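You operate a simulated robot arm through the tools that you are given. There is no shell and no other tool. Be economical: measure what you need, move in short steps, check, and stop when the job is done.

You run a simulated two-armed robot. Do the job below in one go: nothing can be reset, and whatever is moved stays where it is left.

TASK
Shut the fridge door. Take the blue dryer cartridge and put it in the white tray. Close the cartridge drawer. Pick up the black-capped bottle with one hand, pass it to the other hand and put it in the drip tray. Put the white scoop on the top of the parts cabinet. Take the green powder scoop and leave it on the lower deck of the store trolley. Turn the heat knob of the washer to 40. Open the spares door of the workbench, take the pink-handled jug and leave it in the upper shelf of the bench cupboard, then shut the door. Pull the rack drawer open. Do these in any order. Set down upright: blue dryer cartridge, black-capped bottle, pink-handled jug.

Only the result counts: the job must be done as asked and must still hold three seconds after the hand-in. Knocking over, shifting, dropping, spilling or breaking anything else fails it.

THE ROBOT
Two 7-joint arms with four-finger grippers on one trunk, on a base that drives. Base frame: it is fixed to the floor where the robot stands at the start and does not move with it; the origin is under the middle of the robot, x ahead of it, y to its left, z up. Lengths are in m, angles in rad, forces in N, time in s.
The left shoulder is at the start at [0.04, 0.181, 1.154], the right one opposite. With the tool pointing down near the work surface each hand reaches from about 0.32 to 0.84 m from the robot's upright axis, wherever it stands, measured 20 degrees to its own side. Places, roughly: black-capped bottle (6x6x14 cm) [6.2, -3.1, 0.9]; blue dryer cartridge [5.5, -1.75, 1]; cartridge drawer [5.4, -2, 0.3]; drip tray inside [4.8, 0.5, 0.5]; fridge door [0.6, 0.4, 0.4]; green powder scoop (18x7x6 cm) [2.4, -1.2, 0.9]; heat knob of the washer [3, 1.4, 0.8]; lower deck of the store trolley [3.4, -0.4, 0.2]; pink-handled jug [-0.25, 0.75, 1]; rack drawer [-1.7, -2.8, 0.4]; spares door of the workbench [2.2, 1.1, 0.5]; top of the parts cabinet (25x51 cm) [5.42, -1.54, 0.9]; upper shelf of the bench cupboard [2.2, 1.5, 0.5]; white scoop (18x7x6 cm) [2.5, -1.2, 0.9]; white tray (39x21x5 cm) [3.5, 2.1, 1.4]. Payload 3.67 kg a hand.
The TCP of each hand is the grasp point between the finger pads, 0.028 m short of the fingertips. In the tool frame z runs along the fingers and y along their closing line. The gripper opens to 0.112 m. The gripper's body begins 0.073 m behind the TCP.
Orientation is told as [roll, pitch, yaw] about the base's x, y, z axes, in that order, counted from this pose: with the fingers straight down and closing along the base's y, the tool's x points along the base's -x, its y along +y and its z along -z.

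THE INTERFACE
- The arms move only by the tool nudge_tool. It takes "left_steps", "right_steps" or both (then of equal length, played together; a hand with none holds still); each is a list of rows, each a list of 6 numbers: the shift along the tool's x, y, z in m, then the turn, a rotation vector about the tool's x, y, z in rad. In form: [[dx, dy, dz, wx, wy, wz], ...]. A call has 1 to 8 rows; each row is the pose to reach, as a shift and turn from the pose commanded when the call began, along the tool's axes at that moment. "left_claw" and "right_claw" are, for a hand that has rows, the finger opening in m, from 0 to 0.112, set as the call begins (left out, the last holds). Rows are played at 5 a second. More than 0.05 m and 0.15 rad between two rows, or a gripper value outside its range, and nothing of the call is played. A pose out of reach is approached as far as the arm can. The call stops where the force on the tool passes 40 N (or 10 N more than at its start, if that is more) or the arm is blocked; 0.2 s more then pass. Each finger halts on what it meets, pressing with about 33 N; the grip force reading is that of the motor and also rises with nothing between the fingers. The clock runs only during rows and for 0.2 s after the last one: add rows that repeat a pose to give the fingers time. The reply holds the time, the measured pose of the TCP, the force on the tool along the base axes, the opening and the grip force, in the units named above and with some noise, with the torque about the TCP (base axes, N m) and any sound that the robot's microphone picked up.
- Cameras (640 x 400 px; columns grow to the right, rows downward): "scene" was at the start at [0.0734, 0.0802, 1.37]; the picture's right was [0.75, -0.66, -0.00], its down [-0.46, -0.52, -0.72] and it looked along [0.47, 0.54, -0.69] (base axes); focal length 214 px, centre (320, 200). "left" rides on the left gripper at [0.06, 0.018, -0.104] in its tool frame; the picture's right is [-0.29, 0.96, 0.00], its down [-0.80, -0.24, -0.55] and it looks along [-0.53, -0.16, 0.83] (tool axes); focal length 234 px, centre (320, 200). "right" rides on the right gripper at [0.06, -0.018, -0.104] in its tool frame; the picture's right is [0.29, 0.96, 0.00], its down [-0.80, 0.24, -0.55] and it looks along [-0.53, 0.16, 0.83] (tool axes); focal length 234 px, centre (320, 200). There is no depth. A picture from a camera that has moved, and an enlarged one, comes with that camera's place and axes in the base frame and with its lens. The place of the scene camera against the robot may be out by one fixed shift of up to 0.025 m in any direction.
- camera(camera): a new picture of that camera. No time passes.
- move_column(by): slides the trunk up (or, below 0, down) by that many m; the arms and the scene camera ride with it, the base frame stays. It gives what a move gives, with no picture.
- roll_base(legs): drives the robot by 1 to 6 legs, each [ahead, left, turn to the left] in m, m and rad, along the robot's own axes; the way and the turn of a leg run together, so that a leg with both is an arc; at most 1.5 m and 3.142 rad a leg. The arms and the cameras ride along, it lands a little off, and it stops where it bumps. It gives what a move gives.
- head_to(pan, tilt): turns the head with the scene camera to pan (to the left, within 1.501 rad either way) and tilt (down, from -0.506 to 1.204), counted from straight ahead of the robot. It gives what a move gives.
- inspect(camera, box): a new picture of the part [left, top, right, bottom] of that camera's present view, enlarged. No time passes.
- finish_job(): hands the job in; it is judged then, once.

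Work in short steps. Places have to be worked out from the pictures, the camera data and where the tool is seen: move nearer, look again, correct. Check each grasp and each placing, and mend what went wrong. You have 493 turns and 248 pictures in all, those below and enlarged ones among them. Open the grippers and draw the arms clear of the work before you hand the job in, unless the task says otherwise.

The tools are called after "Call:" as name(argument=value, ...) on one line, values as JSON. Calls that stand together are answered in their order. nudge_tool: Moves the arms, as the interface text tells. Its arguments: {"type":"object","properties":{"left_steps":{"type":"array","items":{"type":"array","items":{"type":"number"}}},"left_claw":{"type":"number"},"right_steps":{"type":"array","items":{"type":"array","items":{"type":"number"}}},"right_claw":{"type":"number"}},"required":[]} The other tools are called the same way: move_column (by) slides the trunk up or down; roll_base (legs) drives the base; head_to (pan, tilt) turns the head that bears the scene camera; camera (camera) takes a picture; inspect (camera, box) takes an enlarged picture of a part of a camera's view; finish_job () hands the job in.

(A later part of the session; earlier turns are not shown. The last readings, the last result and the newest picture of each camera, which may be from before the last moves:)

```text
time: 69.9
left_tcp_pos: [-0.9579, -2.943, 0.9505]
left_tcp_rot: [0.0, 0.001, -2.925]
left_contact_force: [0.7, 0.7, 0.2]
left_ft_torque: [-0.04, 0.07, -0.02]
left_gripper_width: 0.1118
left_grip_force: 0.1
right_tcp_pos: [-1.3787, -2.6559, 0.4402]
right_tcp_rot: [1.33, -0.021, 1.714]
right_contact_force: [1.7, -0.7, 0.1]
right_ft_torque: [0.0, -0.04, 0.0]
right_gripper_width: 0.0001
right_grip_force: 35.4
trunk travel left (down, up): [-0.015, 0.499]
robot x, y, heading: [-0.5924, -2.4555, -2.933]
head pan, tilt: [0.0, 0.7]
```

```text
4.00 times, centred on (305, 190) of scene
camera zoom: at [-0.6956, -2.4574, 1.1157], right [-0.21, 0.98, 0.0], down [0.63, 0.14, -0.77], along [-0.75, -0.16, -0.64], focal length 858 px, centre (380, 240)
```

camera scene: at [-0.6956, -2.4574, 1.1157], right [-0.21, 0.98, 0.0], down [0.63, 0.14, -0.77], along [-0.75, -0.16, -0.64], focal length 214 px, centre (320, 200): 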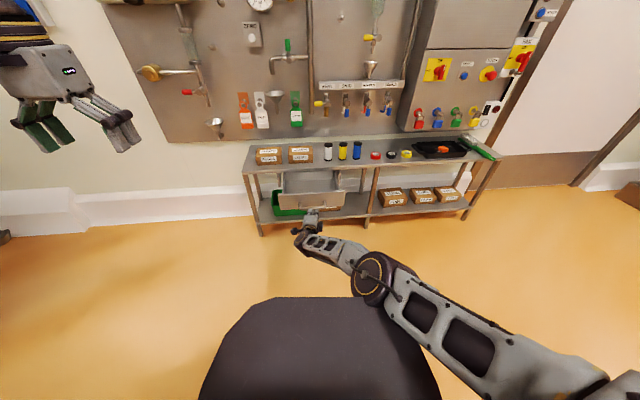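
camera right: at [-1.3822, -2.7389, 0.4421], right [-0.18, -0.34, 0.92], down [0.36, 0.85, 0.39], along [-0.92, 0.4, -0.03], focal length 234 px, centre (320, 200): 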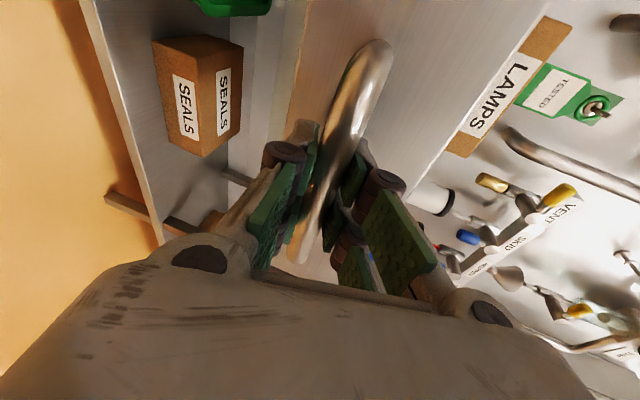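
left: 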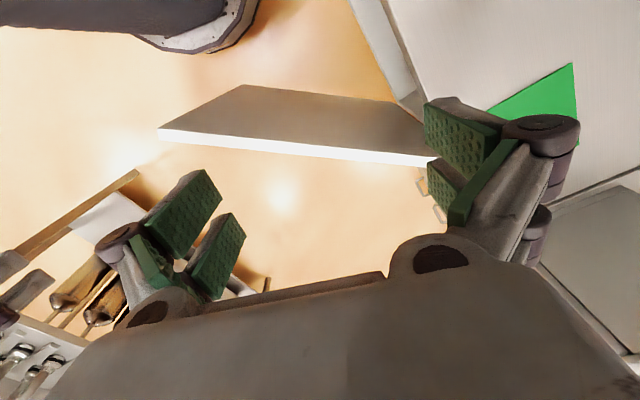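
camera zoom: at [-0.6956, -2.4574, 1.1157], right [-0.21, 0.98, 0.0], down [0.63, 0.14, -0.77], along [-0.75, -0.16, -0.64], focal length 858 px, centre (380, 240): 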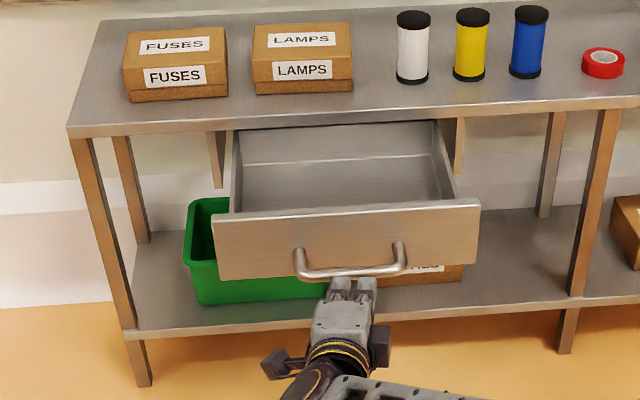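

It is about 0.2 m open. I'll try one more pull to see whether it is at its end of travel.

Call:
nudge_tool(right_steps=[[0, 0, 0, 0, 0, 0], [0, 0, 0.02, 0, 0, 0], [0, 0, 0.035, 0, 0, 0], [0, 0, 0.05, 0, 0, 0]], right_claw=0.06)

Call:
nudge_tool(right_steps=[[0, 0, 0, 0, 0, 0], [0, 0, 0, 0, 0, 0], [0, 0, 0, 0, 0, 0]], right_claw=0.0)

Call:
roll_base(legs=[[-0.06, -0.006, 0]])

Call:
inspect(camera="scene", box=[240, 140, 370, 240])

```text
time: 70.9
left_tcp_pos: [-0.9585, -2.9434, 0.9506]
left_tcp_rot: [0.0, 0.003, -2.927]
left_contact_force: [-0.1, -0.1, 0.5]
left_ft_torque: [0.01, 0.0, -0.02]
left_gripper_width: 0.1122
left_grip_force: 0.0
right_tcp_pos: [-1.3954, -2.6461, 0.4434]
right_tcp_rot: [1.328, -0.023, 1.712]
right_contact_force: [0.7, -0.4, -1.0]
right_ft_torque: [-0.01, -0.01, -0.02]
right_gripper_width: 0.06
right_grip_force: 0.1
right hand out of reach, approached as far as the arm can: row 2, 3, 4
trunk travel left (down, up): [-0.015, 0.499]
robot x, y, heading: [-0.5929, -2.4508, -2.93]
head pan, tilt: [0.0, 0.7]
```

```text
time: 71.7
left_tcp_pos: [-0.9594, -2.9432, 0.9514]
left_tcp_rot: [-0.001, 0.004, -2.926]
left_contact_force: [-0.3, 0.7, -0.1]
left_ft_torque: [-0.01, 0.01, 0.0]
left_gripper_width: 0.1119
left_grip_force: 0.2
right_tcp_pos: [-1.3954, -2.6471, 0.4441]
right_tcp_rot: [1.329, -0.022, 1.714]
right_contact_force: [-0.9, -1.7, 3.2]
right_ft_torque: [0.01, 0.1, -0.04]
right_gripper_width: 0.0159
right_grip_force: 44.9
trunk travel left (down, up): [-0.015, 0.499]
robot x, y, heading: [-0.5908, -2.4539, -2.928]
head pan, tilt: [0.0, 0.7]
```

```text
time: 72.7
left_tcp_pos: [-0.8973, -2.9254, 0.9509]
left_tcp_rot: [0.0, 0.001, -2.925]
left_contact_force: [0.8, 0.0, 0.4]
left_ft_torque: [-0.03, 0.07, 0.01]
left_gripper_width: 0.112
left_grip_force: 0.1
right_tcp_pos: [-1.3368, -2.6261, 0.4442]
right_tcp_rot: [1.328, -0.022, 1.713]
right_contact_force: [0.0, 0.1, 1.2]
right_ft_torque: [-0.02, -0.02, 0.0]
right_gripper_width: 0.0003
right_grip_force: 36.3
trunk travel left (down, up): [-0.015, 0.499]
robot x, y, heading: [-0.5373, -2.436, -2.93]
head pan, tilt: [0.0, 0.7]
```

```text
4.00 times, centred on (305, 190) of scene
camera zoom: at [-0.6374, -2.4388, 1.1157], right [-0.21, 0.98, 0.0], down [0.63, 0.14, -0.77], along [-0.75, -0.16, -0.64], focal length 858 px, centre (380, 240)
```

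zoom: 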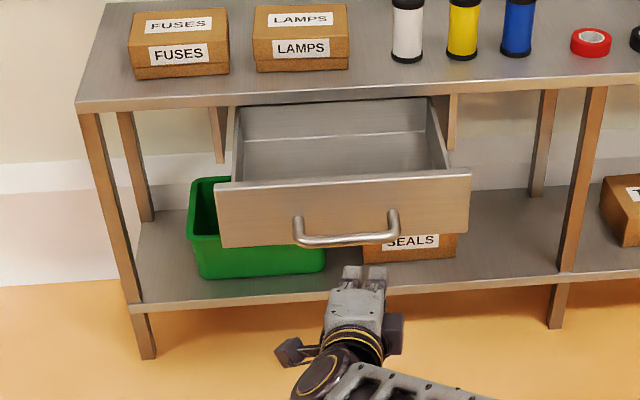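

The drawer stays at its stop, fully out. I back away, raise the trunk, and bring the right hand back to pointing down.

Call:
roll_base(legs=[[-0.25, 0, 0]])

Call:
nudge_tool(right_steps=[[0, 0.02, -0.02, 0.0736, 0.0736, -0.0938], [0, 0.04, -0.04, 0.1472, 0.1472, -0.1876], [0, 0.06, -0.06, 0.2208, 0.2208, -0.2814], [0, 0.08, -0.08, 0.2944, 0.2944, -0.3752], [0, 0.1, -0.1, 0.368, 0.368, -0.469], [0, 0.12, -0.12, 0.4416, 0.4416, -0.5628], [0, 0.14, -0.14, 0.5152, 0.5152, -0.6566]], right_claw=0.1)

Call:
nudge_tool(right_steps=[[0, 0, 0, 0.0736, 0.0736, -0.0938], [0, 0, 0, 0.1472, 0.1472, -0.1876], [0, 0, 0, 0.2208, 0.2208, -0.2814], [0, 0, 0, 0.2944, 0.2944, -0.3752], [0, 0, 0, 0.368, 0.368, -0.469], [0, 0, 0, 0.4416, 0.4416, -0.5628], [0, 0, 0, 0.5152, 0.5152, -0.6566]])

Call:
move_column(by=0.26)

```text
time: 74.6
left_tcp_pos: [-0.6538, -2.8728, 0.9519]
left_tcp_rot: [0.0, 0.001, -2.925]
left_contact_force: [0.3, -0.5, -0.1]
left_ft_torque: [0.0, 0.03, 0.02]
left_gripper_width: 0.1121
left_grip_force: 0.0
right_tcp_pos: [-1.0922, -2.5753, 0.444]
right_tcp_rot: [1.329, -0.023, 1.716]
right_contact_force: [-0.3, -1.1, 0.4]
right_ft_torque: [0.02, -0.04, 0.03]
right_gripper_width: 0.0001
right_grip_force: 35.7
trunk travel left (down, up): [-0.015, 0.499]
robot x, y, heading: [-0.2917, -2.3794, -2.922]
head pan, tilt: [0.0, 0.7]
```

```text
time: 76.2
left_tcp_pos: [-0.6543, -2.8714, 0.9515]
left_tcp_rot: [0.001, 0.002, -2.923]
left_contact_force: [0.7, -0.2, 1.0]
left_ft_torque: [0.01, 0.03, 0.0]
left_gripper_width: 0.1122
left_grip_force: 0.1
right_tcp_pos: [-0.9913, -2.5667, 0.6129]
right_tcp_rot: [0.645, -0.297, 2.509]
right_contact_force: [0.1, 0.2, -0.8]
right_ft_torque: [0.01, 0.04, -0.01]
right_gripper_width: 0.1001
right_grip_force: 0.2
trunk travel left (down, up): [-0.015, 0.499]
robot x, y, heading: [-0.2893, -2.3864, -2.93]
head pan, tilt: [0.0, 0.7]
```

```text
time: 77.8
left_tcp_pos: [-0.6556, -2.8733, 0.9504]
left_tcp_rot: [-0.002, 0.002, -2.926]
left_contact_force: [-1.0, 0.1, -1.2]
left_ft_torque: [0.02, 0.03, 0.01]
left_gripper_width: 0.112
left_grip_force: 0.1
right_tcp_pos: [-0.99, -2.5651, 0.6118]
right_tcp_rot: [-0.024, 0.004, -2.995]
right_contact_force: [0.0, -0.2, -0.4]
right_ft_torque: [0.0, 0.0, 0.01]
right_gripper_width: 0.1002
right_grip_force: 0.1
trunk travel left (down, up): [-0.015, 0.499]
robot x, y, heading: [-0.2912, -2.3845, -2.927]
head pan, tilt: [0.0, 0.7]
```

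```text
time: 80.4
left_tcp_pos: [-0.6545, -2.8724, 1.2102]
left_tcp_rot: [0.0, 0.004, -2.925]
left_contact_force: [-0.5, 0.1, -0.1]
left_ft_torque: [-0.02, 0.02, -0.02]
left_gripper_width: 0.1121
left_grip_force: 0.1
right_tcp_pos: [-0.9925, -2.566, 0.8722]
right_tcp_rot: [-0.023, 0.004, -2.998]
right_contact_force: [0.2, -0.1, -0.8]
right_ft_torque: [0.02, 0.0, -0.01]
right_gripper_width: 0.1001
right_grip_force: 0.1
trunk travel left (down, up): [-0.275, 0.239]
robot x, y, heading: [-0.2905, -2.3826, -2.925]
head pan, tilt: [0.0, 0.7]
```

I tuck the right hand up and in, turn to the aisle heading (~0.31) and drive back to the aisle toward the spares door.

Call:
nudge_tool(right_steps=[[0.02, 0, -0.04, 0, 0, 0], [0.04, 0, -0.08, 0, 0, 0], [0.06, 0, -0.12, 0, 0, 0], [0.08, 0, -0.16, 0, 0, 0], [0.1, 0, -0.2, 0, 0, 0], [0.12, 0, -0.24, 0, 0, 0], [0.14, 0, -0.27, 0, 0, 0], [0.16, 0, -0.3, 0, 0, 0]], right_claw=0.1)

Call:
roll_base(legs=[[0, 0, -3.05], [0.19, 0.93, 0], [0.19, 0.93, 0]])

Call:
head_to(pan=0.2, tilt=0.45)

Call:
camera(camera="scene")

```text
time: 82.2
left_tcp_pos: [-0.6536, -2.8722, 1.2102]
left_tcp_rot: [0.001, 0.002, -2.924]
left_contact_force: [0.6, 0.6, 0.3]
left_ft_torque: [0.02, 0.03, 0.01]
left_gripper_width: 0.1117
left_grip_force: 0.2
right_tcp_pos: [-0.8311, -2.549, 1.1759]
right_tcp_rot: [-0.022, 0.003, -2.995]
right_contact_force: [0.1, -0.9, -0.5]
right_ft_torque: [0.03, 0.03, 0.02]
right_gripper_width: 0.1001
right_grip_force: 0.0
trunk travel left (down, up): [-0.275, 0.239]
robot x, y, heading: [-0.2922, -2.3808, -2.926]
head pan, tilt: [0.0, 0.7]
```

```text
time: 99.9
left_tcp_pos: [-0.0946, 0.0178, 1.2102]
left_tcp_rot: [0.0, 0.002, 0.271]
left_contact_force: [0.4, 0.8, 0.5]
left_ft_torque: [-0.03, -0.01, 0.04]
left_gripper_width: 0.1119
left_grip_force: 0.1
right_tcp_pos: [0.1015, -0.2967, 1.1747]
right_tcp_rot: [-0.022, 0.002, 0.198]
right_contact_force: [-0.1, -0.1, -0.1]
right_ft_torque: [-0.01, 0.0, 0.02]
right_gripper_width: 0.1001
right_grip_force: 0.1
trunk travel left (down, up): [-0.275, 0.239]
robot x, y, heading: [-0.4309, -0.4914, 0.268]
head pan, tilt: [0.0, 0.7]
```

```text
time: 100.6
left_tcp_pos: [-0.0942, 0.0176, 1.211]
left_tcp_rot: [-0.001, 0.002, 0.271]
left_contact_force: [0.0, -0.8, -0.4]
left_ft_torque: [0.03, 0.04, 0.0]
left_gripper_width: 0.1122
left_grip_force: 0.1
right_tcp_pos: [0.101, -0.2968, 1.1741]
right_tcp_rot: [-0.022, 0.003, 0.2]
right_contact_force: [0.1, 0.0, -0.1]
right_ft_torque: [0.03, -0.02, 0.01]
right_gripper_width: 0.0999
right_grip_force: 0.2
trunk travel left (down, up): [-0.275, 0.239]
robot x, y, heading: [-0.4306, -0.4954, 0.268]
head pan, tilt: [0.201, 0.45]
```

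```text
220 pictures are left
camera scene: at [-0.3312, -0.4273, 1.3976], right [0.45, -0.89, 0.0], down [-0.39, -0.2, -0.9], along [0.8, 0.41, -0.44], focal length 214 px, centre (320, 200)
```

scene: 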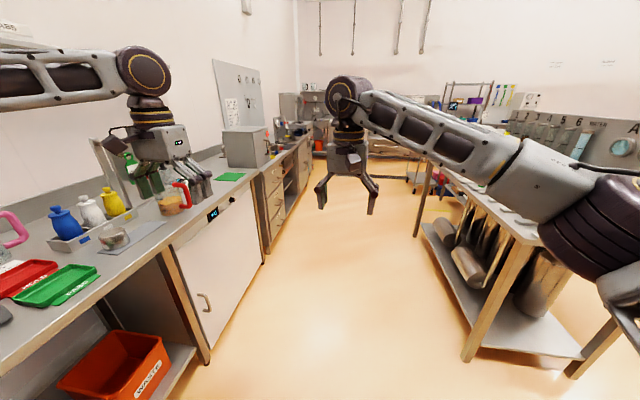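

The fridge door is flush. I drive up the aisle.

Call:
roll_base(legs=[[0, 0, 0.04], [1.3, 0, 0]])

Call:
head_to(pan=0.6, tilt=0.5)

Call:
camera(camera="scene")

```text
time: 107.8
left_tcp_pos: [1.1201, 0.4375, 1.2103]
left_tcp_rot: [-0.002, 0.003, 0.322]
left_contact_force: [-0.2, 0.6, -0.3]
left_ft_torque: [-0.01, 0.01, 0.02]
left_gripper_width: 0.1121
left_grip_force: 0.0
right_tcp_pos: [1.3312, 0.1337, 1.1737]
right_tcp_rot: [-0.023, 0.004, 0.251]
right_contact_force: [0.0, 0.6, 0.0]
right_ft_torque: [-0.02, -0.02, 0.01]
right_gripper_width: 0.0999
right_grip_force: 0.0
trunk travel left (down, up): [-0.275, 0.239]
robot x, y, heading: [0.8091, -0.0881, 0.318]
head pan, tilt: [0.201, 0.45]
```

```text
time: 108.7
left_tcp_pos: [1.1206, 0.4368, 1.2101]
left_tcp_rot: [0.001, 0.003, 0.32]
left_contact_force: [0.9, 0.0, 0.1]
left_ft_torque: [0.0, -0.01, 0.01]
left_gripper_width: 0.1121
left_grip_force: 0.2
right_tcp_pos: [1.3309, 0.1324, 1.1738]
right_tcp_rot: [-0.023, 0.002, 0.249]
right_contact_force: [-0.3, 0.1, 0.4]
right_ft_torque: [-0.03, -0.05, -0.02]
right_gripper_width: 0.0999
right_grip_force: 0.1
trunk travel left (down, up): [-0.275, 0.239]
robot x, y, heading: [0.8086, -0.0902, 0.32]
head pan, tilt: [0.6, 0.499]
```

```text
219 pictures are left
camera scene: at [0.8827, 0.0072, 1.3932], right [0.8, -0.61, 0.0], down [-0.29, -0.38, -0.88], along [0.53, 0.7, -0.48], focal length 214 px, centre (320, 200)
```

scene: 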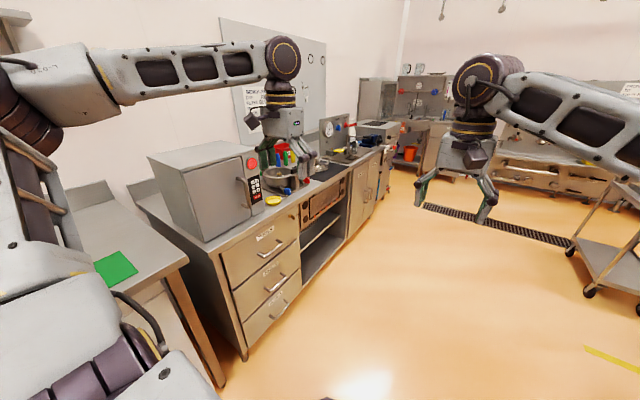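

The spares door should be the doors near pixel (364,198). I zoom in.

Call:
inspect(camera="scene", box=[260, 110, 460, 260])

```text
2.67 times, centred on (360, 185) of scene
camera zoom: at [0.8827, 0.0072, 1.3932], right [0.8, -0.61, 0.0], down [-0.29, -0.38, -0.88], along [0.53, 0.7, -0.48], focal length 572 px, centre (213, 240)
```

zoom: 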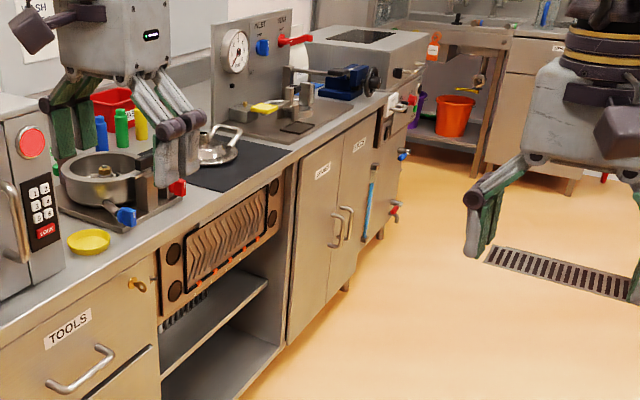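

I drive along to stand in front of these doors and then turn to face them.

Call:
roll_base(legs=[[1.3, -0.1, 0], [0, 0, 1.2]])

Call:
head_to(pan=0.2, tilt=0.75)

Call:
camera(camera="scene")

```text
time: 118.7
left_tcp_pos: [1.6898, 0.7133, 1.2113]
left_tcp_rot: [0.0, 0.003, 1.546]
left_contact_force: [1.3, 0.0, -0.7]
left_ft_torque: [0.0, -0.01, 0.0]
left_gripper_width: 0.1122
left_grip_force: 0.1
right_tcp_pos: [2.0447, 0.8103, 1.1736]
right_tcp_rot: [-0.025, 0.004, 1.475]
right_contact_force: [0.4, -0.5, 0.8]
right_ft_torque: [0.04, 0.05, -0.01]
right_gripper_width: 0.1
right_grip_force: 0.0
trunk travel left (down, up): [-0.275, 0.239]
robot x, y, heading: [2.075, 0.2444, 1.544]
head pan, tilt: [0.6, 0.499]
```

```text
time: 119.6
left_tcp_pos: [1.6888, 0.713, 1.2102]
left_tcp_rot: [0.0, 0.001, 1.546]
left_contact_force: [0.3, -1.1, 0.2]
left_ft_torque: [0.05, -0.01, 0.0]
left_gripper_width: 0.1121
left_grip_force: 0.2
right_tcp_pos: [2.0457, 0.809, 1.1738]
right_tcp_rot: [-0.024, 0.005, 1.474]
right_contact_force: [0.2, 0.0, -1.5]
right_ft_torque: [0.05, 0.03, 0.01]
right_gripper_width: 0.1005
right_grip_force: 0.2
trunk travel left (down, up): [-0.275, 0.239]
robot x, y, heading: [2.0783, 0.2446, 1.539]
head pan, tilt: [0.201, 0.75]
```

```text
217 pictures are left
camera scene: at [2.0632, 0.3631, 1.3713], right [0.98, 0.17, 0.0], down [0.12, -0.67, -0.73], along [-0.13, 0.72, -0.68], focal length 214 px, centre (320, 200)
```

scene: 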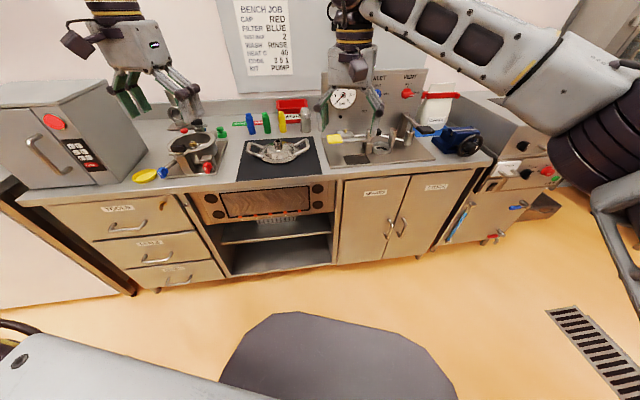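

Call:
inspect(camera="scene", box=[320, 150, 560, 280])

```text
2.67 times, centred on (440, 215) of scene
camera zoom: at [2.0632, 0.3631, 1.3713], right [0.98, 0.17, 0.0], down [0.12, -0.67, -0.73], along [-0.13, 0.72, -0.68], focal length 572 px, centre (0, 160)
```

zoom: 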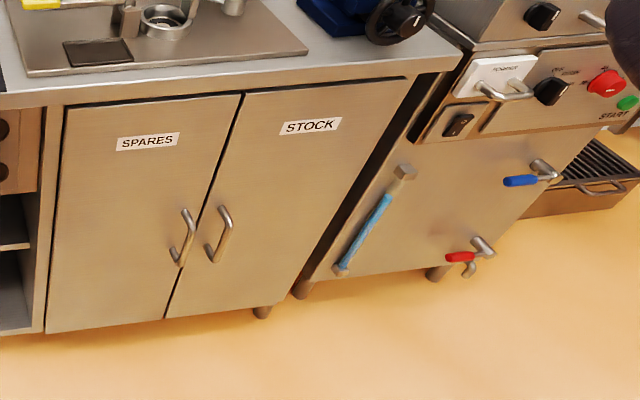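

Spares is the left door, handle at about (2.294,1.153,0.473), hinged on the left. I align facing it, lower the trunk, and point the right hand forward with the fingers closing horizontally.

Call:
roll_base(legs=[[0.06, -0.33, 0], [0, 0, 0.34]])

Call:
move_column(by=-0.26)

Call:
nudge_tool(right_steps=[[0, 0, 0.02, 0, -0.14, 0], [0, 0, 0.04, 0, -0.28, 0], [0, 0, 0.06, 0, -0.42, 0], [0, 0, 0.08, 0, -0.56, 0], [0, 0, 0.1, 0, -0.7, 0]], right_claw=0.08)

Call:
nudge_tool(right_steps=[[0.03, 0, 0.02, 0, -0.14, 0], [0.06, 0, 0.04, 0, -0.28, 0], [0.09, 0, 0.06, 0, -0.42, 0], [0.12, 0, 0.08, 0, -0.56, 0], [0.15, 0, 0.1, 0, -0.7, 0], [0.18, 0, 0.12, 0, -0.7, 0]])

Call:
camera(camera="scene")

```text
time: 123.0
left_tcp_pos: [1.8911, 0.6006, 1.211]
left_tcp_rot: [0.0, 0.001, 1.896]
left_contact_force: [0.1, 0.6, 0.2]
left_ft_torque: [0.0, -0.01, 0.0]
left_gripper_width: 0.112
left_grip_force: 0.0
right_tcp_pos: [2.1933, 0.8149, 1.1727]
right_tcp_rot: [-0.023, 0.003, 1.823]
right_contact_force: [0.3, -0.7, 0.5]
right_ft_torque: [-0.01, 0.0, 0.0]
right_gripper_width: 0.1002
right_grip_force: 0.0
trunk travel left (down, up): [-0.275, 0.239]
robot x, y, heading: [2.4198, 0.2909, 1.897]
head pan, tilt: [0.201, 0.75]
```

```text
time: 125.7
left_tcp_pos: [1.8928, 0.6012, 0.9504]
left_tcp_rot: [0.0, 0.002, 1.898]
left_contact_force: [-0.4, 0.7, -0.1]
left_ft_torque: [0.04, -0.03, 0.04]
left_gripper_width: 0.1118
left_grip_force: 0.1
right_tcp_pos: [2.1949, 0.8132, 0.915]
right_tcp_rot: [-0.022, 0.002, 1.824]
right_contact_force: [0.1, 0.1, -0.8]
right_ft_torque: [0.01, 0.01, -0.05]
right_gripper_width: 0.1
right_grip_force: 0.1
trunk travel left (down, up): [-0.015, 0.499]
robot x, y, heading: [2.4232, 0.2968, 1.892]
head pan, tilt: [0.201, 0.75]
```

```text
time: 126.9
left_tcp_pos: [1.8917, 0.6017, 0.9501]
left_tcp_rot: [0.002, 0.005, 1.899]
left_contact_force: [-0.7, -0.2, -0.4]
left_ft_torque: [0.01, 0.0, 0.04]
left_gripper_width: 0.1122
left_grip_force: 0.1
right_tcp_pos: [2.1955, 0.8155, 0.8142]
right_tcp_rot: [-0.027, -0.7, 1.843]
right_contact_force: [-0.1, 0.4, -0.5]
right_ft_torque: [0.01, 0.01, -0.01]
right_gripper_width: 0.0802
right_grip_force: 0.1
trunk travel left (down, up): [-0.015, 0.499]
robot x, y, heading: [2.4217, 0.2917, 1.892]
head pan, tilt: [0.201, 0.75]
```

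```text
time: 128.3
left_tcp_pos: [1.893, 0.6014, 0.9488]
left_tcp_rot: [0.002, 0.003, 1.897]
left_contact_force: [0.6, 0.2, 0.5]
left_ft_torque: [0.01, 0.0, -0.03]
left_gripper_width: 0.1117
left_grip_force: 0.1
right_tcp_pos: [2.2175, 0.7551, 0.6065]
right_tcp_rot: [-0.125, -1.398, 1.948]
right_contact_force: [-0.1, 0.0, 0.7]
right_ft_torque: [0.01, -0.01, 0.04]
right_gripper_width: 0.0803
right_grip_force: 0.1
trunk travel left (down, up): [-0.015, 0.499]
robot x, y, heading: [2.4183, 0.2909, 1.894]
head pan, tilt: [0.201, 0.75]
```

```text
215 pictures are left
camera scene: at [2.3704, 0.4024, 1.1113], right [0.87, 0.5, 0.0], down [0.34, -0.59, -0.73], along [-0.37, 0.63, -0.68], focal length 214 px, centre (320, 200)
```

scene: 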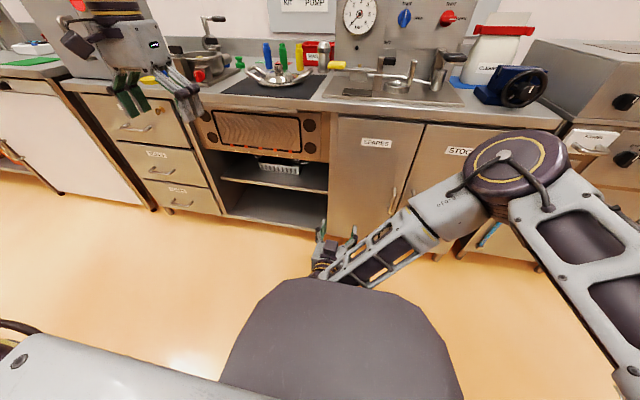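

Call:
camera(camera="right")

```text
214 pictures are left
camera right: at [2.2634, 0.6521, 0.5645], right [-0.91, -0.29, -0.3], down [-0.15, -0.46, 0.87], along [-0.39, 0.84, 0.38], focal length 234 px, centre (320, 200)
```

right: 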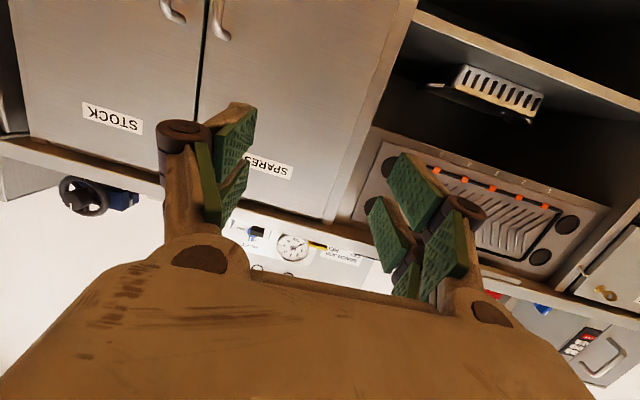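

The spares handle lies right of the hand. I drive a little forward-right, then lower and advance the hand to a pre-grasp.

Call:
roll_base(legs=[[0.12, -0.17, 0]])

Call:
nudge_tool(right_steps=[[0.03, 0, 0.02, 0, 0, 0], [0.06, 0, 0.04, 0, 0, 0], [0.09, -0.01, 0.07, 0, 0, 0], [0.1, -0.015, 0.1, 0, 0, 0], [0.1, -0.015, 0.12, 0, 0, 0]])

Call:
camera(camera="right")

```text
time: 129.9
left_tcp_pos: [2.0102, 0.7698, 0.9513]
left_tcp_rot: [0.002, 0.004, 1.894]
left_contact_force: [0.7, 1.2, 0.2]
left_ft_torque: [-0.01, 0.01, 0.01]
left_gripper_width: 0.1122
left_grip_force: 0.1
right_tcp_pos: [2.3353, 0.9228, 0.6056]
right_tcp_rot: [-0.122, -1.395, 1.943]
right_contact_force: [-0.7, 0.1, -0.2]
right_ft_torque: [0.01, -0.01, 0.02]
right_gripper_width: 0.0801
right_grip_force: 0.0
trunk travel left (down, up): [-0.015, 0.499]
robot x, y, heading: [2.5343, 0.46, 1.892]
head pan, tilt: [0.201, 0.75]
```

```text
time: 131.1
left_tcp_pos: [2.0095, 0.7692, 0.9506]
left_tcp_rot: [-0.002, 0.004, 1.894]
left_contact_force: [0.4, -0.2, 0.2]
left_ft_torque: [0.01, 0.0, 0.01]
left_gripper_width: 0.1119
left_grip_force: 0.1
right_tcp_pos: [2.3269, 1.0249, 0.4888]
right_tcp_rot: [-0.13, -1.392, 1.943]
right_contact_force: [0.3, 0.2, 0.1]
right_ft_torque: [0.01, 0.03, -0.02]
right_gripper_width: 0.08
right_grip_force: 0.1
trunk travel left (down, up): [-0.015, 0.499]
robot x, y, heading: [2.5334, 0.46, 1.893]
head pan, tilt: [0.201, 0.75]
```

```text
213 pictures are left
camera right: at [2.3725, 0.9194, 0.4482], right [-0.91, -0.28, -0.31], down [-0.15, -0.45, 0.88], along [-0.38, 0.85, 0.37], focal length 234 px, centre (320, 200)
```

right: 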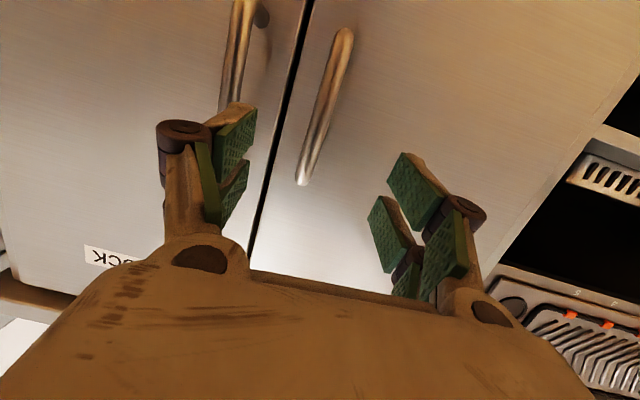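

The spares handle is centred between the fingers. I narrow the opening, advance and grip.

Call:
nudge_tool(right_steps=[[0.005, 0, 0.03, 0, 0, 0], [0.01, 0, 0.06, 0, 0, 0], [0.012, 0, 0.09, 0, 0, 0], [0.012, 0, 0.12, 0, 0, 0], [0.012, 0, 0.12, 0, 0, 0]], right_claw=0.06)

Call:
nudge_tool(right_steps=[[0, 0, 0, 0, 0, 0], [0, 0, 0, 0, 0, 0], [0, 0, 0, 0, 0, 0]], right_claw=0.0)

Call:
camera(camera="right")

```text
time: 132.3
left_tcp_pos: [2.0129, 0.7654, 0.9535]
left_tcp_rot: [0.001, -0.002, 1.892]
left_contact_force: [0.3, -0.6, 0.1]
left_ft_torque: [-0.03, -0.01, 0.0]
left_gripper_width: 0.1122
left_grip_force: 0.1
right_tcp_pos: [2.2816, 1.1245, 0.4716]
right_tcp_rot: [-0.135, -1.378, 1.938]
right_contact_force: [39.2, -35.3, 22.9]
right_ft_torque: [0.75, 1.68, 4.31]
right_gripper_width: 0.0613
right_grip_force: 45.1
right hand out of reach, approached as far as the arm can: row 1, 2, 3, 4, 5
trunk travel left (down, up): [-0.015, 0.499]
robot x, y, heading: [2.5393, 0.4589, 1.89]
head pan, tilt: [0.201, 0.75]
stopped in row 5 (right hand): the force on the tool passed its limit at 45 N (the readings are from after the stop); the commanded pose is now the measured one
```

```text
time: 132.7
left_tcp_pos: [2.0147, 0.7651, 0.9524]
left_tcp_rot: [0.002, 0.0, 1.89]
left_contact_force: [0.4, -0.6, -0.1]
left_ft_torque: [0.01, 0.06, -0.03]
left_gripper_width: 0.1122
left_grip_force: 0.0
right_tcp_pos: [2.2865, 1.1235, 0.471]
right_tcp_rot: [-0.154, -1.379, 1.949]
right_contact_force: [39.8, -32.6, 22.9]
right_ft_torque: [0.72, 0.55, 3.13]
right_gripper_width: 0.0527
right_grip_force: 44.5
trunk travel left (down, up): [-0.015, 0.499]
robot x, y, heading: [2.5361, 0.4558, 1.889]
head pan, tilt: [0.201, 0.75]
stopped in row 1 (right hand): the force on the tool passed its limit at 71 N (the readings are from after the stop); the commanded pose is now the measured one
```

```text
212 pictures are left
camera right: at [2.3308, 1.0173, 0.4316], right [-0.91, -0.27, -0.31], down [-0.17, -0.44, 0.88], along [-0.37, 0.86, 0.36], focal length 234 px, centre (320, 200)
```

right: 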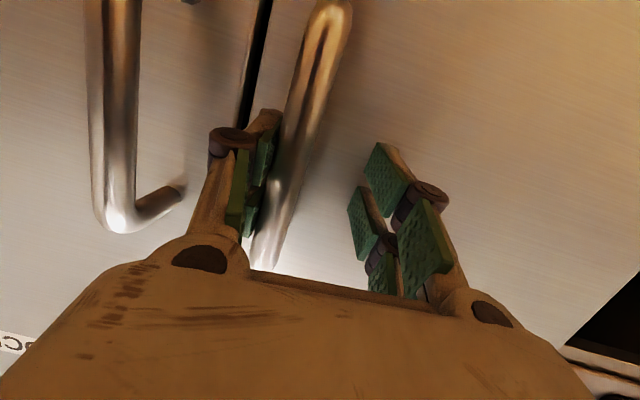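

The right finger presses the bar; I shift the hand right by 2 cm to centre it, then close.

Call:
nudge_tool(right_steps=[[0, -0.01, 0, 0, 0, 0], [0, -0.02, 0, 0, 0, 0], [0, -0.022, 0, 0, 0, 0]], right_claw=0.055)

Call:
nudge_tool(right_steps=[[0, 0, 0, 0, 0, 0], [0, 0, 0, 0, 0, 0], [0, 0, 0, 0, 0, 0]], right_claw=0.0)

Call:
camera(camera="right")

```text
time: 133.5
left_tcp_pos: [2.011, 0.7671, 0.9515]
left_tcp_rot: [0.0, 0.002, 1.893]
left_contact_force: [-0.2, -1.3, -0.1]
left_ft_torque: [0.03, 0.03, 0.0]
left_gripper_width: 0.1121
left_grip_force: 0.1
right_tcp_pos: [2.2973, 1.1266, 0.4731]
right_tcp_rot: [-0.145, -1.365, 1.939]
right_contact_force: [-1.4, -7.8, -2.0]
right_ft_torque: [0.08, -0.13, 0.35]
right_gripper_width: 0.0576
right_grip_force: 2.3
right hand out of reach, approached as far as the arm can: row 2, 3
trunk travel left (down, up): [-0.015, 0.499]
robot x, y, heading: [2.5354, 0.4543, 1.891]
head pan, tilt: [0.201, 0.75]
```

```text
time: 134.3
left_tcp_pos: [2.015, 0.7681, 0.9524]
left_tcp_rot: [0.002, 0.002, 1.892]
left_contact_force: [-0.1, 0.4, 0.2]
left_ft_torque: [0.04, 0.01, 0.01]
left_gripper_width: 0.112
left_grip_force: 0.1
right_tcp_pos: [2.303, 1.1289, 0.4739]
right_tcp_rot: [-0.145, -1.369, 1.928]
right_contact_force: [37.1, -10.9, 2.1]
right_ft_torque: [0.04, 1.45, 0.64]
right_gripper_width: 0.0164
right_grip_force: 44.7
trunk travel left (down, up): [-0.015, 0.499]
robot x, y, heading: [2.5371, 0.4595, 1.888]
head pan, tilt: [0.201, 0.75]
```

```text
211 pictures are left
camera right: at [2.3466, 1.0223, 0.4358], right [-0.92, -0.26, -0.31], down [-0.18, -0.43, 0.88], along [-0.36, 0.86, 0.35], focal length 234 px, centre (320, 200)
```

right: 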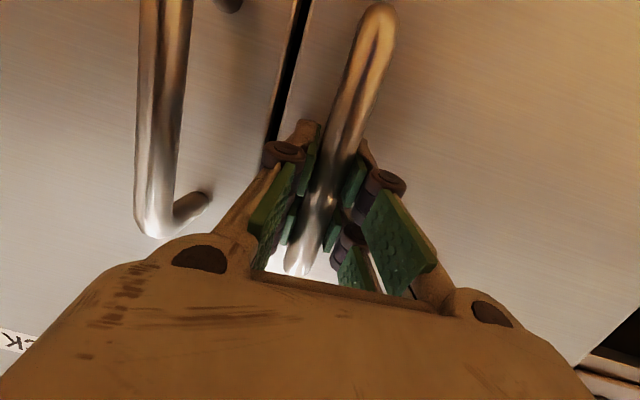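

The bar is held. I pull the door along its arc by driving back and slightly left.

Call:
roll_base(legs=[[-0.07, 0.008, 0], [-0.06, 0.026, 0]])

Call:
camera(camera="scene")

```text
time: 135.8
left_tcp_pos: [2.0214, 0.6713, 0.9499]
left_tcp_rot: [0.004, 0.005, 1.894]
left_contact_force: [0.5, 0.2, 0.9]
left_ft_torque: [-0.03, 0.0, -0.01]
left_gripper_width: 0.1119
left_grip_force: 0.0
right_tcp_pos: [2.2983, 1.0267, 0.4758]
right_tcp_rot: [-0.089, -1.368, 1.898]
right_contact_force: [-1.6, -0.2, -6.1]
right_ft_torque: [-0.78, 0.87, 0.01]
right_gripper_width: 0.0153
right_grip_force: 45.9
trunk travel left (down, up): [-0.015, 0.499]
robot x, y, heading: [2.5461, 0.3634, 1.893]
head pan, tilt: [0.201, 0.75]
stopped in leg 2: the force on the tool passed its limit at 58 N (the readings are from after the stop); the commanded pose is now the measured one
```

```text
210 pictures are left
camera scene: at [2.4981, 0.4705, 1.1112], right [0.87, 0.5, 0.0], down [0.34, -0.59, -0.73], along [-0.36, 0.63, -0.68], focal length 214 px, centre (320, 200)
```

scene: 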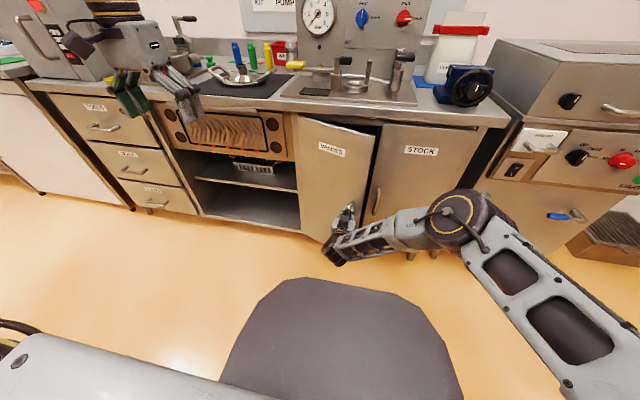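

The door is about 25° open. I continue along the arc.

Call:
roll_base(legs=[[-0.055, 0.03, 0], [-0.05, 0.05, 0]])

Call:
camera(camera="scene")

```text
time: 136.7
left_tcp_pos: [2.0129, 0.6261, 0.9501]
left_tcp_rot: [0.003, 0.005, 1.897]
left_contact_force: [-0.5, -0.3, 0.2]
left_ft_torque: [0.0, -0.01, 0.04]
left_gripper_width: 0.1119
left_grip_force: 0.0
right_tcp_pos: [2.2835, 0.982, 0.4771]
right_tcp_rot: [-0.047, -1.366, 1.872]
right_contact_force: [-2.5, 0.4, -3.7]
right_ft_torque: [-0.07, 0.97, 0.14]
right_gripper_width: 0.0147
right_grip_force: 45.2
trunk travel left (down, up): [-0.015, 0.499]
robot x, y, heading: [2.5412, 0.3204, 1.896]
head pan, tilt: [0.201, 0.75]
stopped in leg 1: the force on the tool passed its limit at 52 N (the readings are from after the stop); the commanded pose is now the measured one
```

```text
209 pictures are left
camera scene: at [2.4905, 0.4268, 1.1112], right [0.86, 0.5, 0.0], down [0.34, -0.59, -0.73], along [-0.37, 0.63, -0.68], focal length 214 px, centre (320, 200)
```

scene: 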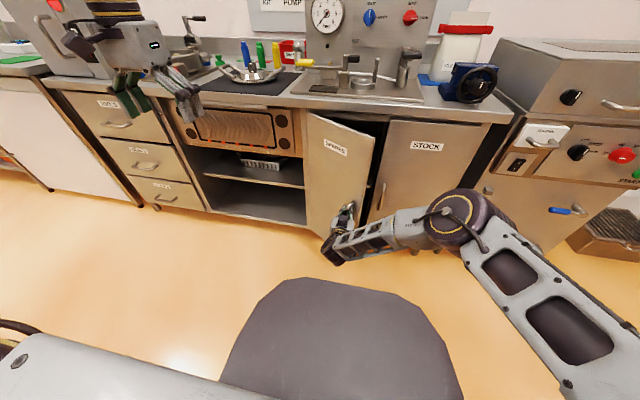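

Grip torsion builds up, so I combine translation left with a turn right to follow the door's rotation.

Call:
roll_base(legs=[[-0.045, 0.138, -0.15], [-0.045, 0.138, -0.15]])

Call:
camera(camera="scene")

```text
time: 137.9
left_tcp_pos: [1.9701, 0.6242, 0.9493]
left_tcp_rot: [0.001, 0.006, 1.805]
left_contact_force: [-0.4, 0.2, 1.1]
left_ft_torque: [-0.02, 0.0, 0.04]
left_gripper_width: 0.1122
left_grip_force: 0.0
right_tcp_pos: [2.2687, 0.9525, 0.4779]
right_tcp_rot: [-0.031, -1.365, 1.766]
right_contact_force: [-6.7, 4.0, -12.1]
right_ft_torque: [0.24, 0.55, -0.14]
right_gripper_width: 0.0145
right_grip_force: 45.4
trunk travel left (down, up): [-0.015, 0.499]
robot x, y, heading: [2.4694, 0.2688, 1.802]
head pan, tilt: [0.201, 0.75]
stopped in leg 1: the force on the tool passed its limit at 43 N (the readings are from after the stop); the commanded pose is now the measured one
```

```text
208 pictures are left
camera scene: at [2.4242, 0.3811, 1.1111], right [0.91, 0.42, 0.0], down [0.29, -0.62, -0.73], along [-0.31, 0.66, -0.68], focal length 214 px, centre (320, 200)
```

scene: 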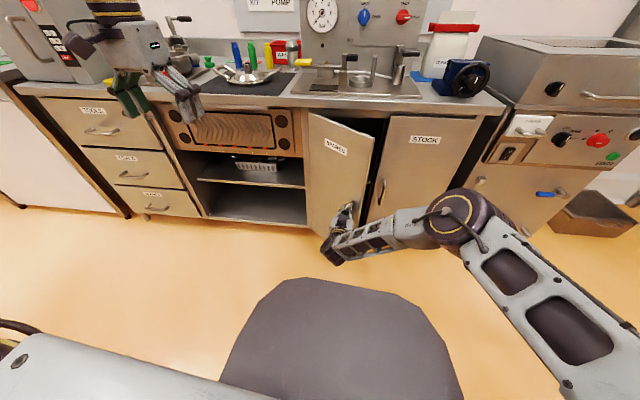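

The door is ~45° open. I release the handle, draw back, and move the closed fingers to the right of the door edge to push it from inside.

Call:
nudge_tool(right_steps=[[0, 0, 0, 0, 0, 0], [0, 0, 0, 0, 0, 0], [0, 0, -0.03, 0, 0, 0], [0, 0, -0.07, 0, 0, 0], [0, -0.04, -0.08, 0, 0, 0], [0, -0.08, -0.08, 0, 0, 0], [0, -0.12, -0.07, 0, 0, 0], [0, -0.13, -0.03, 0, 0, 0]], right_claw=0.06)

Call:
nudge_tool(right_steps=[[0, 0, 0.03, 0, 0, 0], [0, 0, 0.06, 0, 0, 0], [0, 0, 0.09, 0, 0, 0]], right_claw=0.0)

Call:
camera(camera="scene")

Call:
camera(camera="right")

```text
time: 139.7
left_tcp_pos: [1.97, 0.6259, 0.9492]
left_tcp_rot: [0.002, 0.006, 1.803]
left_contact_force: [0.5, 0.4, -1.0]
left_ft_torque: [-0.02, 0.0, 0.01]
left_gripper_width: 0.112
left_grip_force: 0.1
right_tcp_pos: [2.3522, 0.9419, 0.5172]
right_tcp_rot: [-0.069, -1.335, 1.755]
right_contact_force: [-0.3, -0.4, -0.3]
right_ft_torque: [0.02, 0.02, 0.0]
right_gripper_width: 0.0601
right_grip_force: 0.1
right hand out of reach, approached as far as the arm can: row 5, 6, 7, 8
trunk travel left (down, up): [-0.015, 0.499]
robot x, y, heading: [2.465, 0.2684, 1.8]
head pan, tilt: [0.201, 0.75]
```

```text
time: 140.5
left_tcp_pos: [1.9711, 0.624, 0.9494]
left_tcp_rot: [0.002, 0.006, 1.803]
left_contact_force: [0.1, -1.2, 0.0]
left_ft_torque: [-0.02, 0.01, 0.02]
left_gripper_width: 0.1119
left_grip_force: 0.1
right_tcp_pos: [2.3376, 1.0275, 0.5013]
right_tcp_rot: [-0.08, -1.332, 1.756]
right_contact_force: [-0.1, -0.6, -0.1]
right_ft_torque: [0.04, -0.03, -0.01]
right_gripper_width: 0.0
right_grip_force: 32.8
trunk travel left (down, up): [-0.015, 0.499]
robot x, y, heading: [2.4653, 0.2726, 1.8]
head pan, tilt: [0.201, 0.75]
```

```text
207 pictures are left
camera scene: at [2.4256, 0.3817, 1.1112], right [0.91, 0.42, 0.0], down [0.29, -0.62, -0.73], along [-0.31, 0.66, -0.68], focal length 214 px, centre (320, 200)
```

scene: 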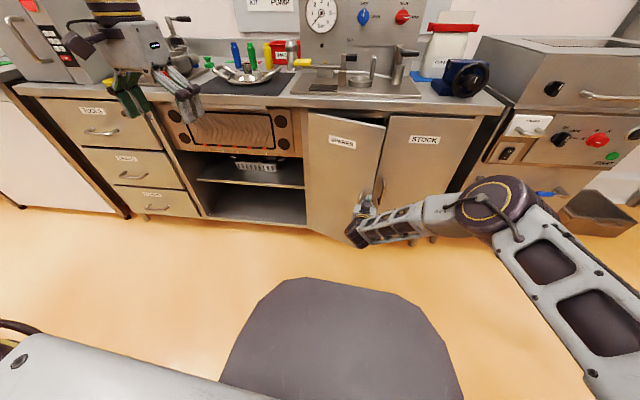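

```text
206 pictures are left
camera right: at [2.3682, 0.914, 0.4672], right [-0.94, -0.17, -0.3], down [-0.22, -0.38, 0.9], along [-0.27, 0.91, 0.32], focal length 234 px, centre (320, 200)
```

right: 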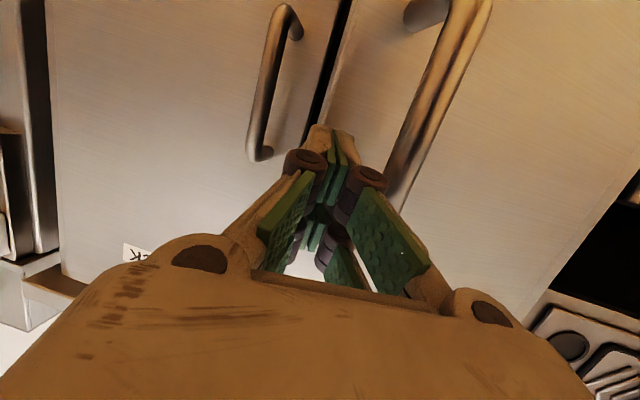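

The door got pushed back in a bit. I'll go above the handles (z≈0.62), where only the door edge matters, and hook behind it.

Call:
nudge_tool(right_steps=[[0, 0, -0.04, 0, 0, 0], [-0.04, -0.01, -0.04, 0, 0, 0], [-0.08, -0.03, -0.04, 0, 0, 0], [-0.12, -0.04, -0.04, 0, 0, 0]])

Call:
camera(camera="right")

Call:
inspect(camera="scene", box=[290, 90, 470, 260])

```text
time: 141.5
left_tcp_pos: [1.9707, 0.623, 0.9515]
left_tcp_rot: [0.002, 0.006, 1.803]
left_contact_force: [0.5, -0.2, -0.8]
left_ft_torque: [0.02, 0.03, 0.02]
left_gripper_width: 0.1118
left_grip_force: 0.1
right_tcp_pos: [2.3775, 1.0179, 0.6249]
right_tcp_rot: [-0.068, -1.336, 1.755]
right_contact_force: [-0.1, -0.3, 0.0]
right_ft_torque: [0.01, -0.01, 0.01]
right_gripper_width: 0.0001
right_grip_force: 33.3
trunk travel left (down, up): [-0.015, 0.499]
robot x, y, heading: [2.4657, 0.2696, 1.804]
head pan, tilt: [0.201, 0.75]
```

```text
205 pictures are left
camera right: at [2.4094, 0.9053, 0.5906], right [-0.94, -0.18, -0.3], down [-0.21, -0.38, 0.9], along [-0.27, 0.91, 0.32], focal length 234 px, centre (320, 200)
```

right: 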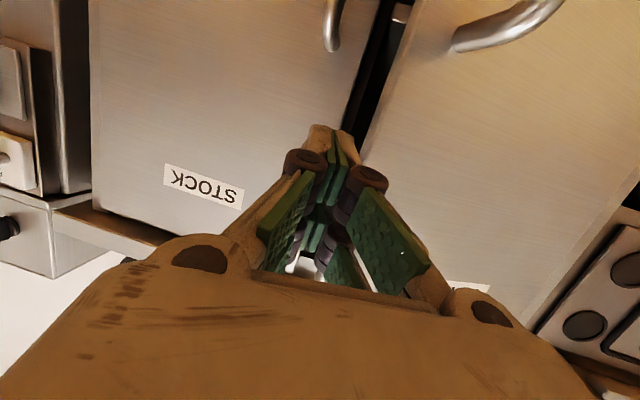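

```text
2.35 times, centred on (380, 175) of scene
camera zoom: at [2.4259, 0.3809, 1.1113], right [0.91, 0.42, 0.0], down [0.29, -0.62, -0.73], along [-0.31, 0.66, -0.68], focal length 505 px, centre (179, 259)
```

zoom: 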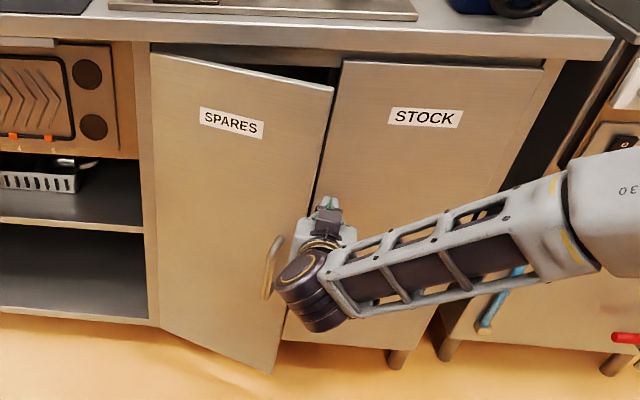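

The edge of the door is near (2.345,1.062) with a gap behind it. I advance 7 cm through the gap and then move left to catch behind the edge.

Call:
nudge_tool(right_steps=[[0, -0.006, 0.03, 0, 0, 0], [0, -0.006, 0.06, 0, 0, 0], [0, -0.004, 0.08, 0, 0, 0], [0, 0.02, 0.08, 0, 0, 0], [0, 0.04, 0.075, 0, 0, 0], [0, 0.06, 0.065, 0, 0, 0]])

Call:
camera(camera="right")

Call:
inspect(camera="scene", box=[290, 90, 470, 260])

```text
time: 142.6
left_tcp_pos: [1.9723, 0.6261, 0.9495]
left_tcp_rot: [0.0, 0.007, 1.8]
left_contact_force: [-0.8, -0.4, -0.9]
left_ft_torque: [-0.02, -0.05, 0.0]
left_gripper_width: 0.1119
left_grip_force: 0.0
right_tcp_pos: [2.3593, 1.0942, 0.6072]
right_tcp_rot: [-0.087, -1.342, 1.746]
right_contact_force: [5.7, -0.4, -0.6]
right_ft_torque: [-0.01, 0.13, 0.19]
right_gripper_width: 0.0002
right_grip_force: 33.3
trunk travel left (down, up): [-0.015, 0.499]
robot x, y, heading: [2.4649, 0.27, 1.797]
head pan, tilt: [0.201, 0.75]
stopped in row 5 (right hand): the force on the tool passed its limit at 47 N (the readings are from after the stop); the commanded pose is now the measured one
```

```text
203 pictures are left
camera right: at [2.3878, 0.9822, 0.5714], right [-0.94, -0.15, -0.3], down [-0.22, -0.38, 0.9], along [-0.25, 0.91, 0.32], focal length 234 px, centre (320, 200)
```

right: 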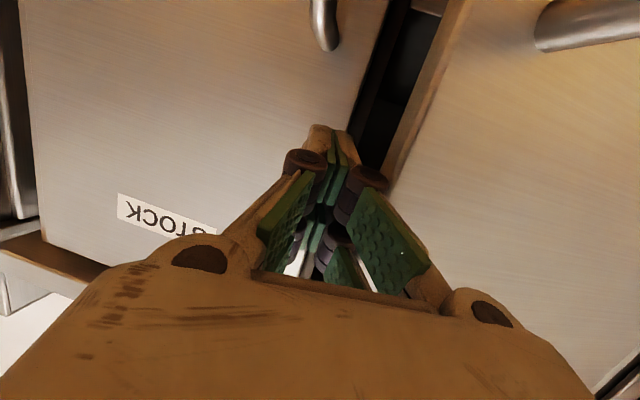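

```text
2.35 times, centred on (380, 175) of scene
camera zoom: at [2.426, 0.3816, 1.1112], right [0.91, 0.41, 0.0], down [0.28, -0.62, -0.73], along [-0.3, 0.67, -0.68], focal length 505 px, centre (179, 259)
```

zoom: 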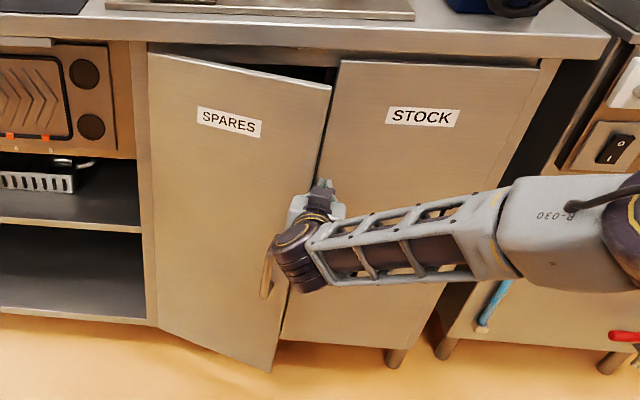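

The finger lies in the gap against the door's edge. I go slightly deeper and yaw the hand left so the tips hook behind the door.

Call:
nudge_tool(right_steps=[[0, -0.008, 0.01, 0, 0, 0], [0, -0.01, 0.035, 0, 0, 0], [0, -0.01, 0.045, -0.12, 0, 0], [0, -0.01, 0.045, -0.26, 0, 0], [0, -0.01, 0.045, -0.4, 0, 0], [0, -0.01, 0.045, -0.5, 0, 0]])

Call:
camera(camera="right")

```text
time: 143.9
left_tcp_pos: [1.973, 0.6261, 0.9496]
left_tcp_rot: [0.001, 0.006, 1.796]
left_contact_force: [-0.8, -0.4, 0.4]
left_ft_torque: [0.0, -0.05, 0.02]
left_gripper_width: 0.112
left_grip_force: 0.1
right_tcp_pos: [2.3611, 1.1459, 0.6029]
right_tcp_rot: [0.003, -1.326, 1.752]
right_contact_force: [5.3, 0.2, -1.0]
right_ft_torque: [0.09, 0.15, 0.33]
right_gripper_width: 0.0005
right_grip_force: 33.0
right hand out of reach, approached as far as the arm can: row 3, 4, 5, 6
trunk travel left (down, up): [-0.015, 0.499]
robot x, y, heading: [2.4668, 0.2663, 1.795]
head pan, tilt: [0.201, 0.75]
stopped in row 6 (right hand): the force on the tool passed its limit at 41 N (the readings are from after the stop); the commanded pose is now the measured one
```

```text
201 pictures are left
camera right: at [2.3988, 1.0346, 0.5702], right [-0.93, -0.24, -0.28], down [-0.17, -0.38, 0.91], along [-0.33, 0.89, 0.31], focal length 234 px, centre (320, 200)
```

right: 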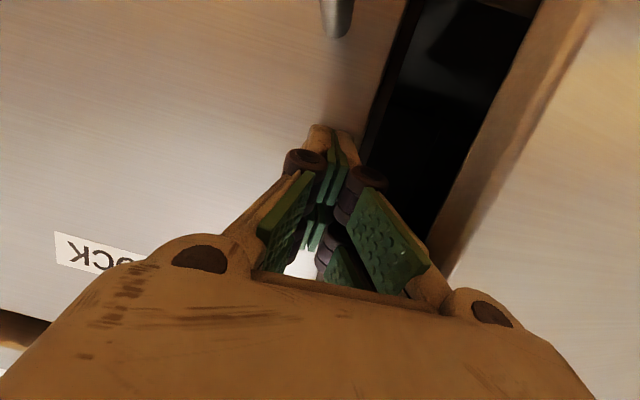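

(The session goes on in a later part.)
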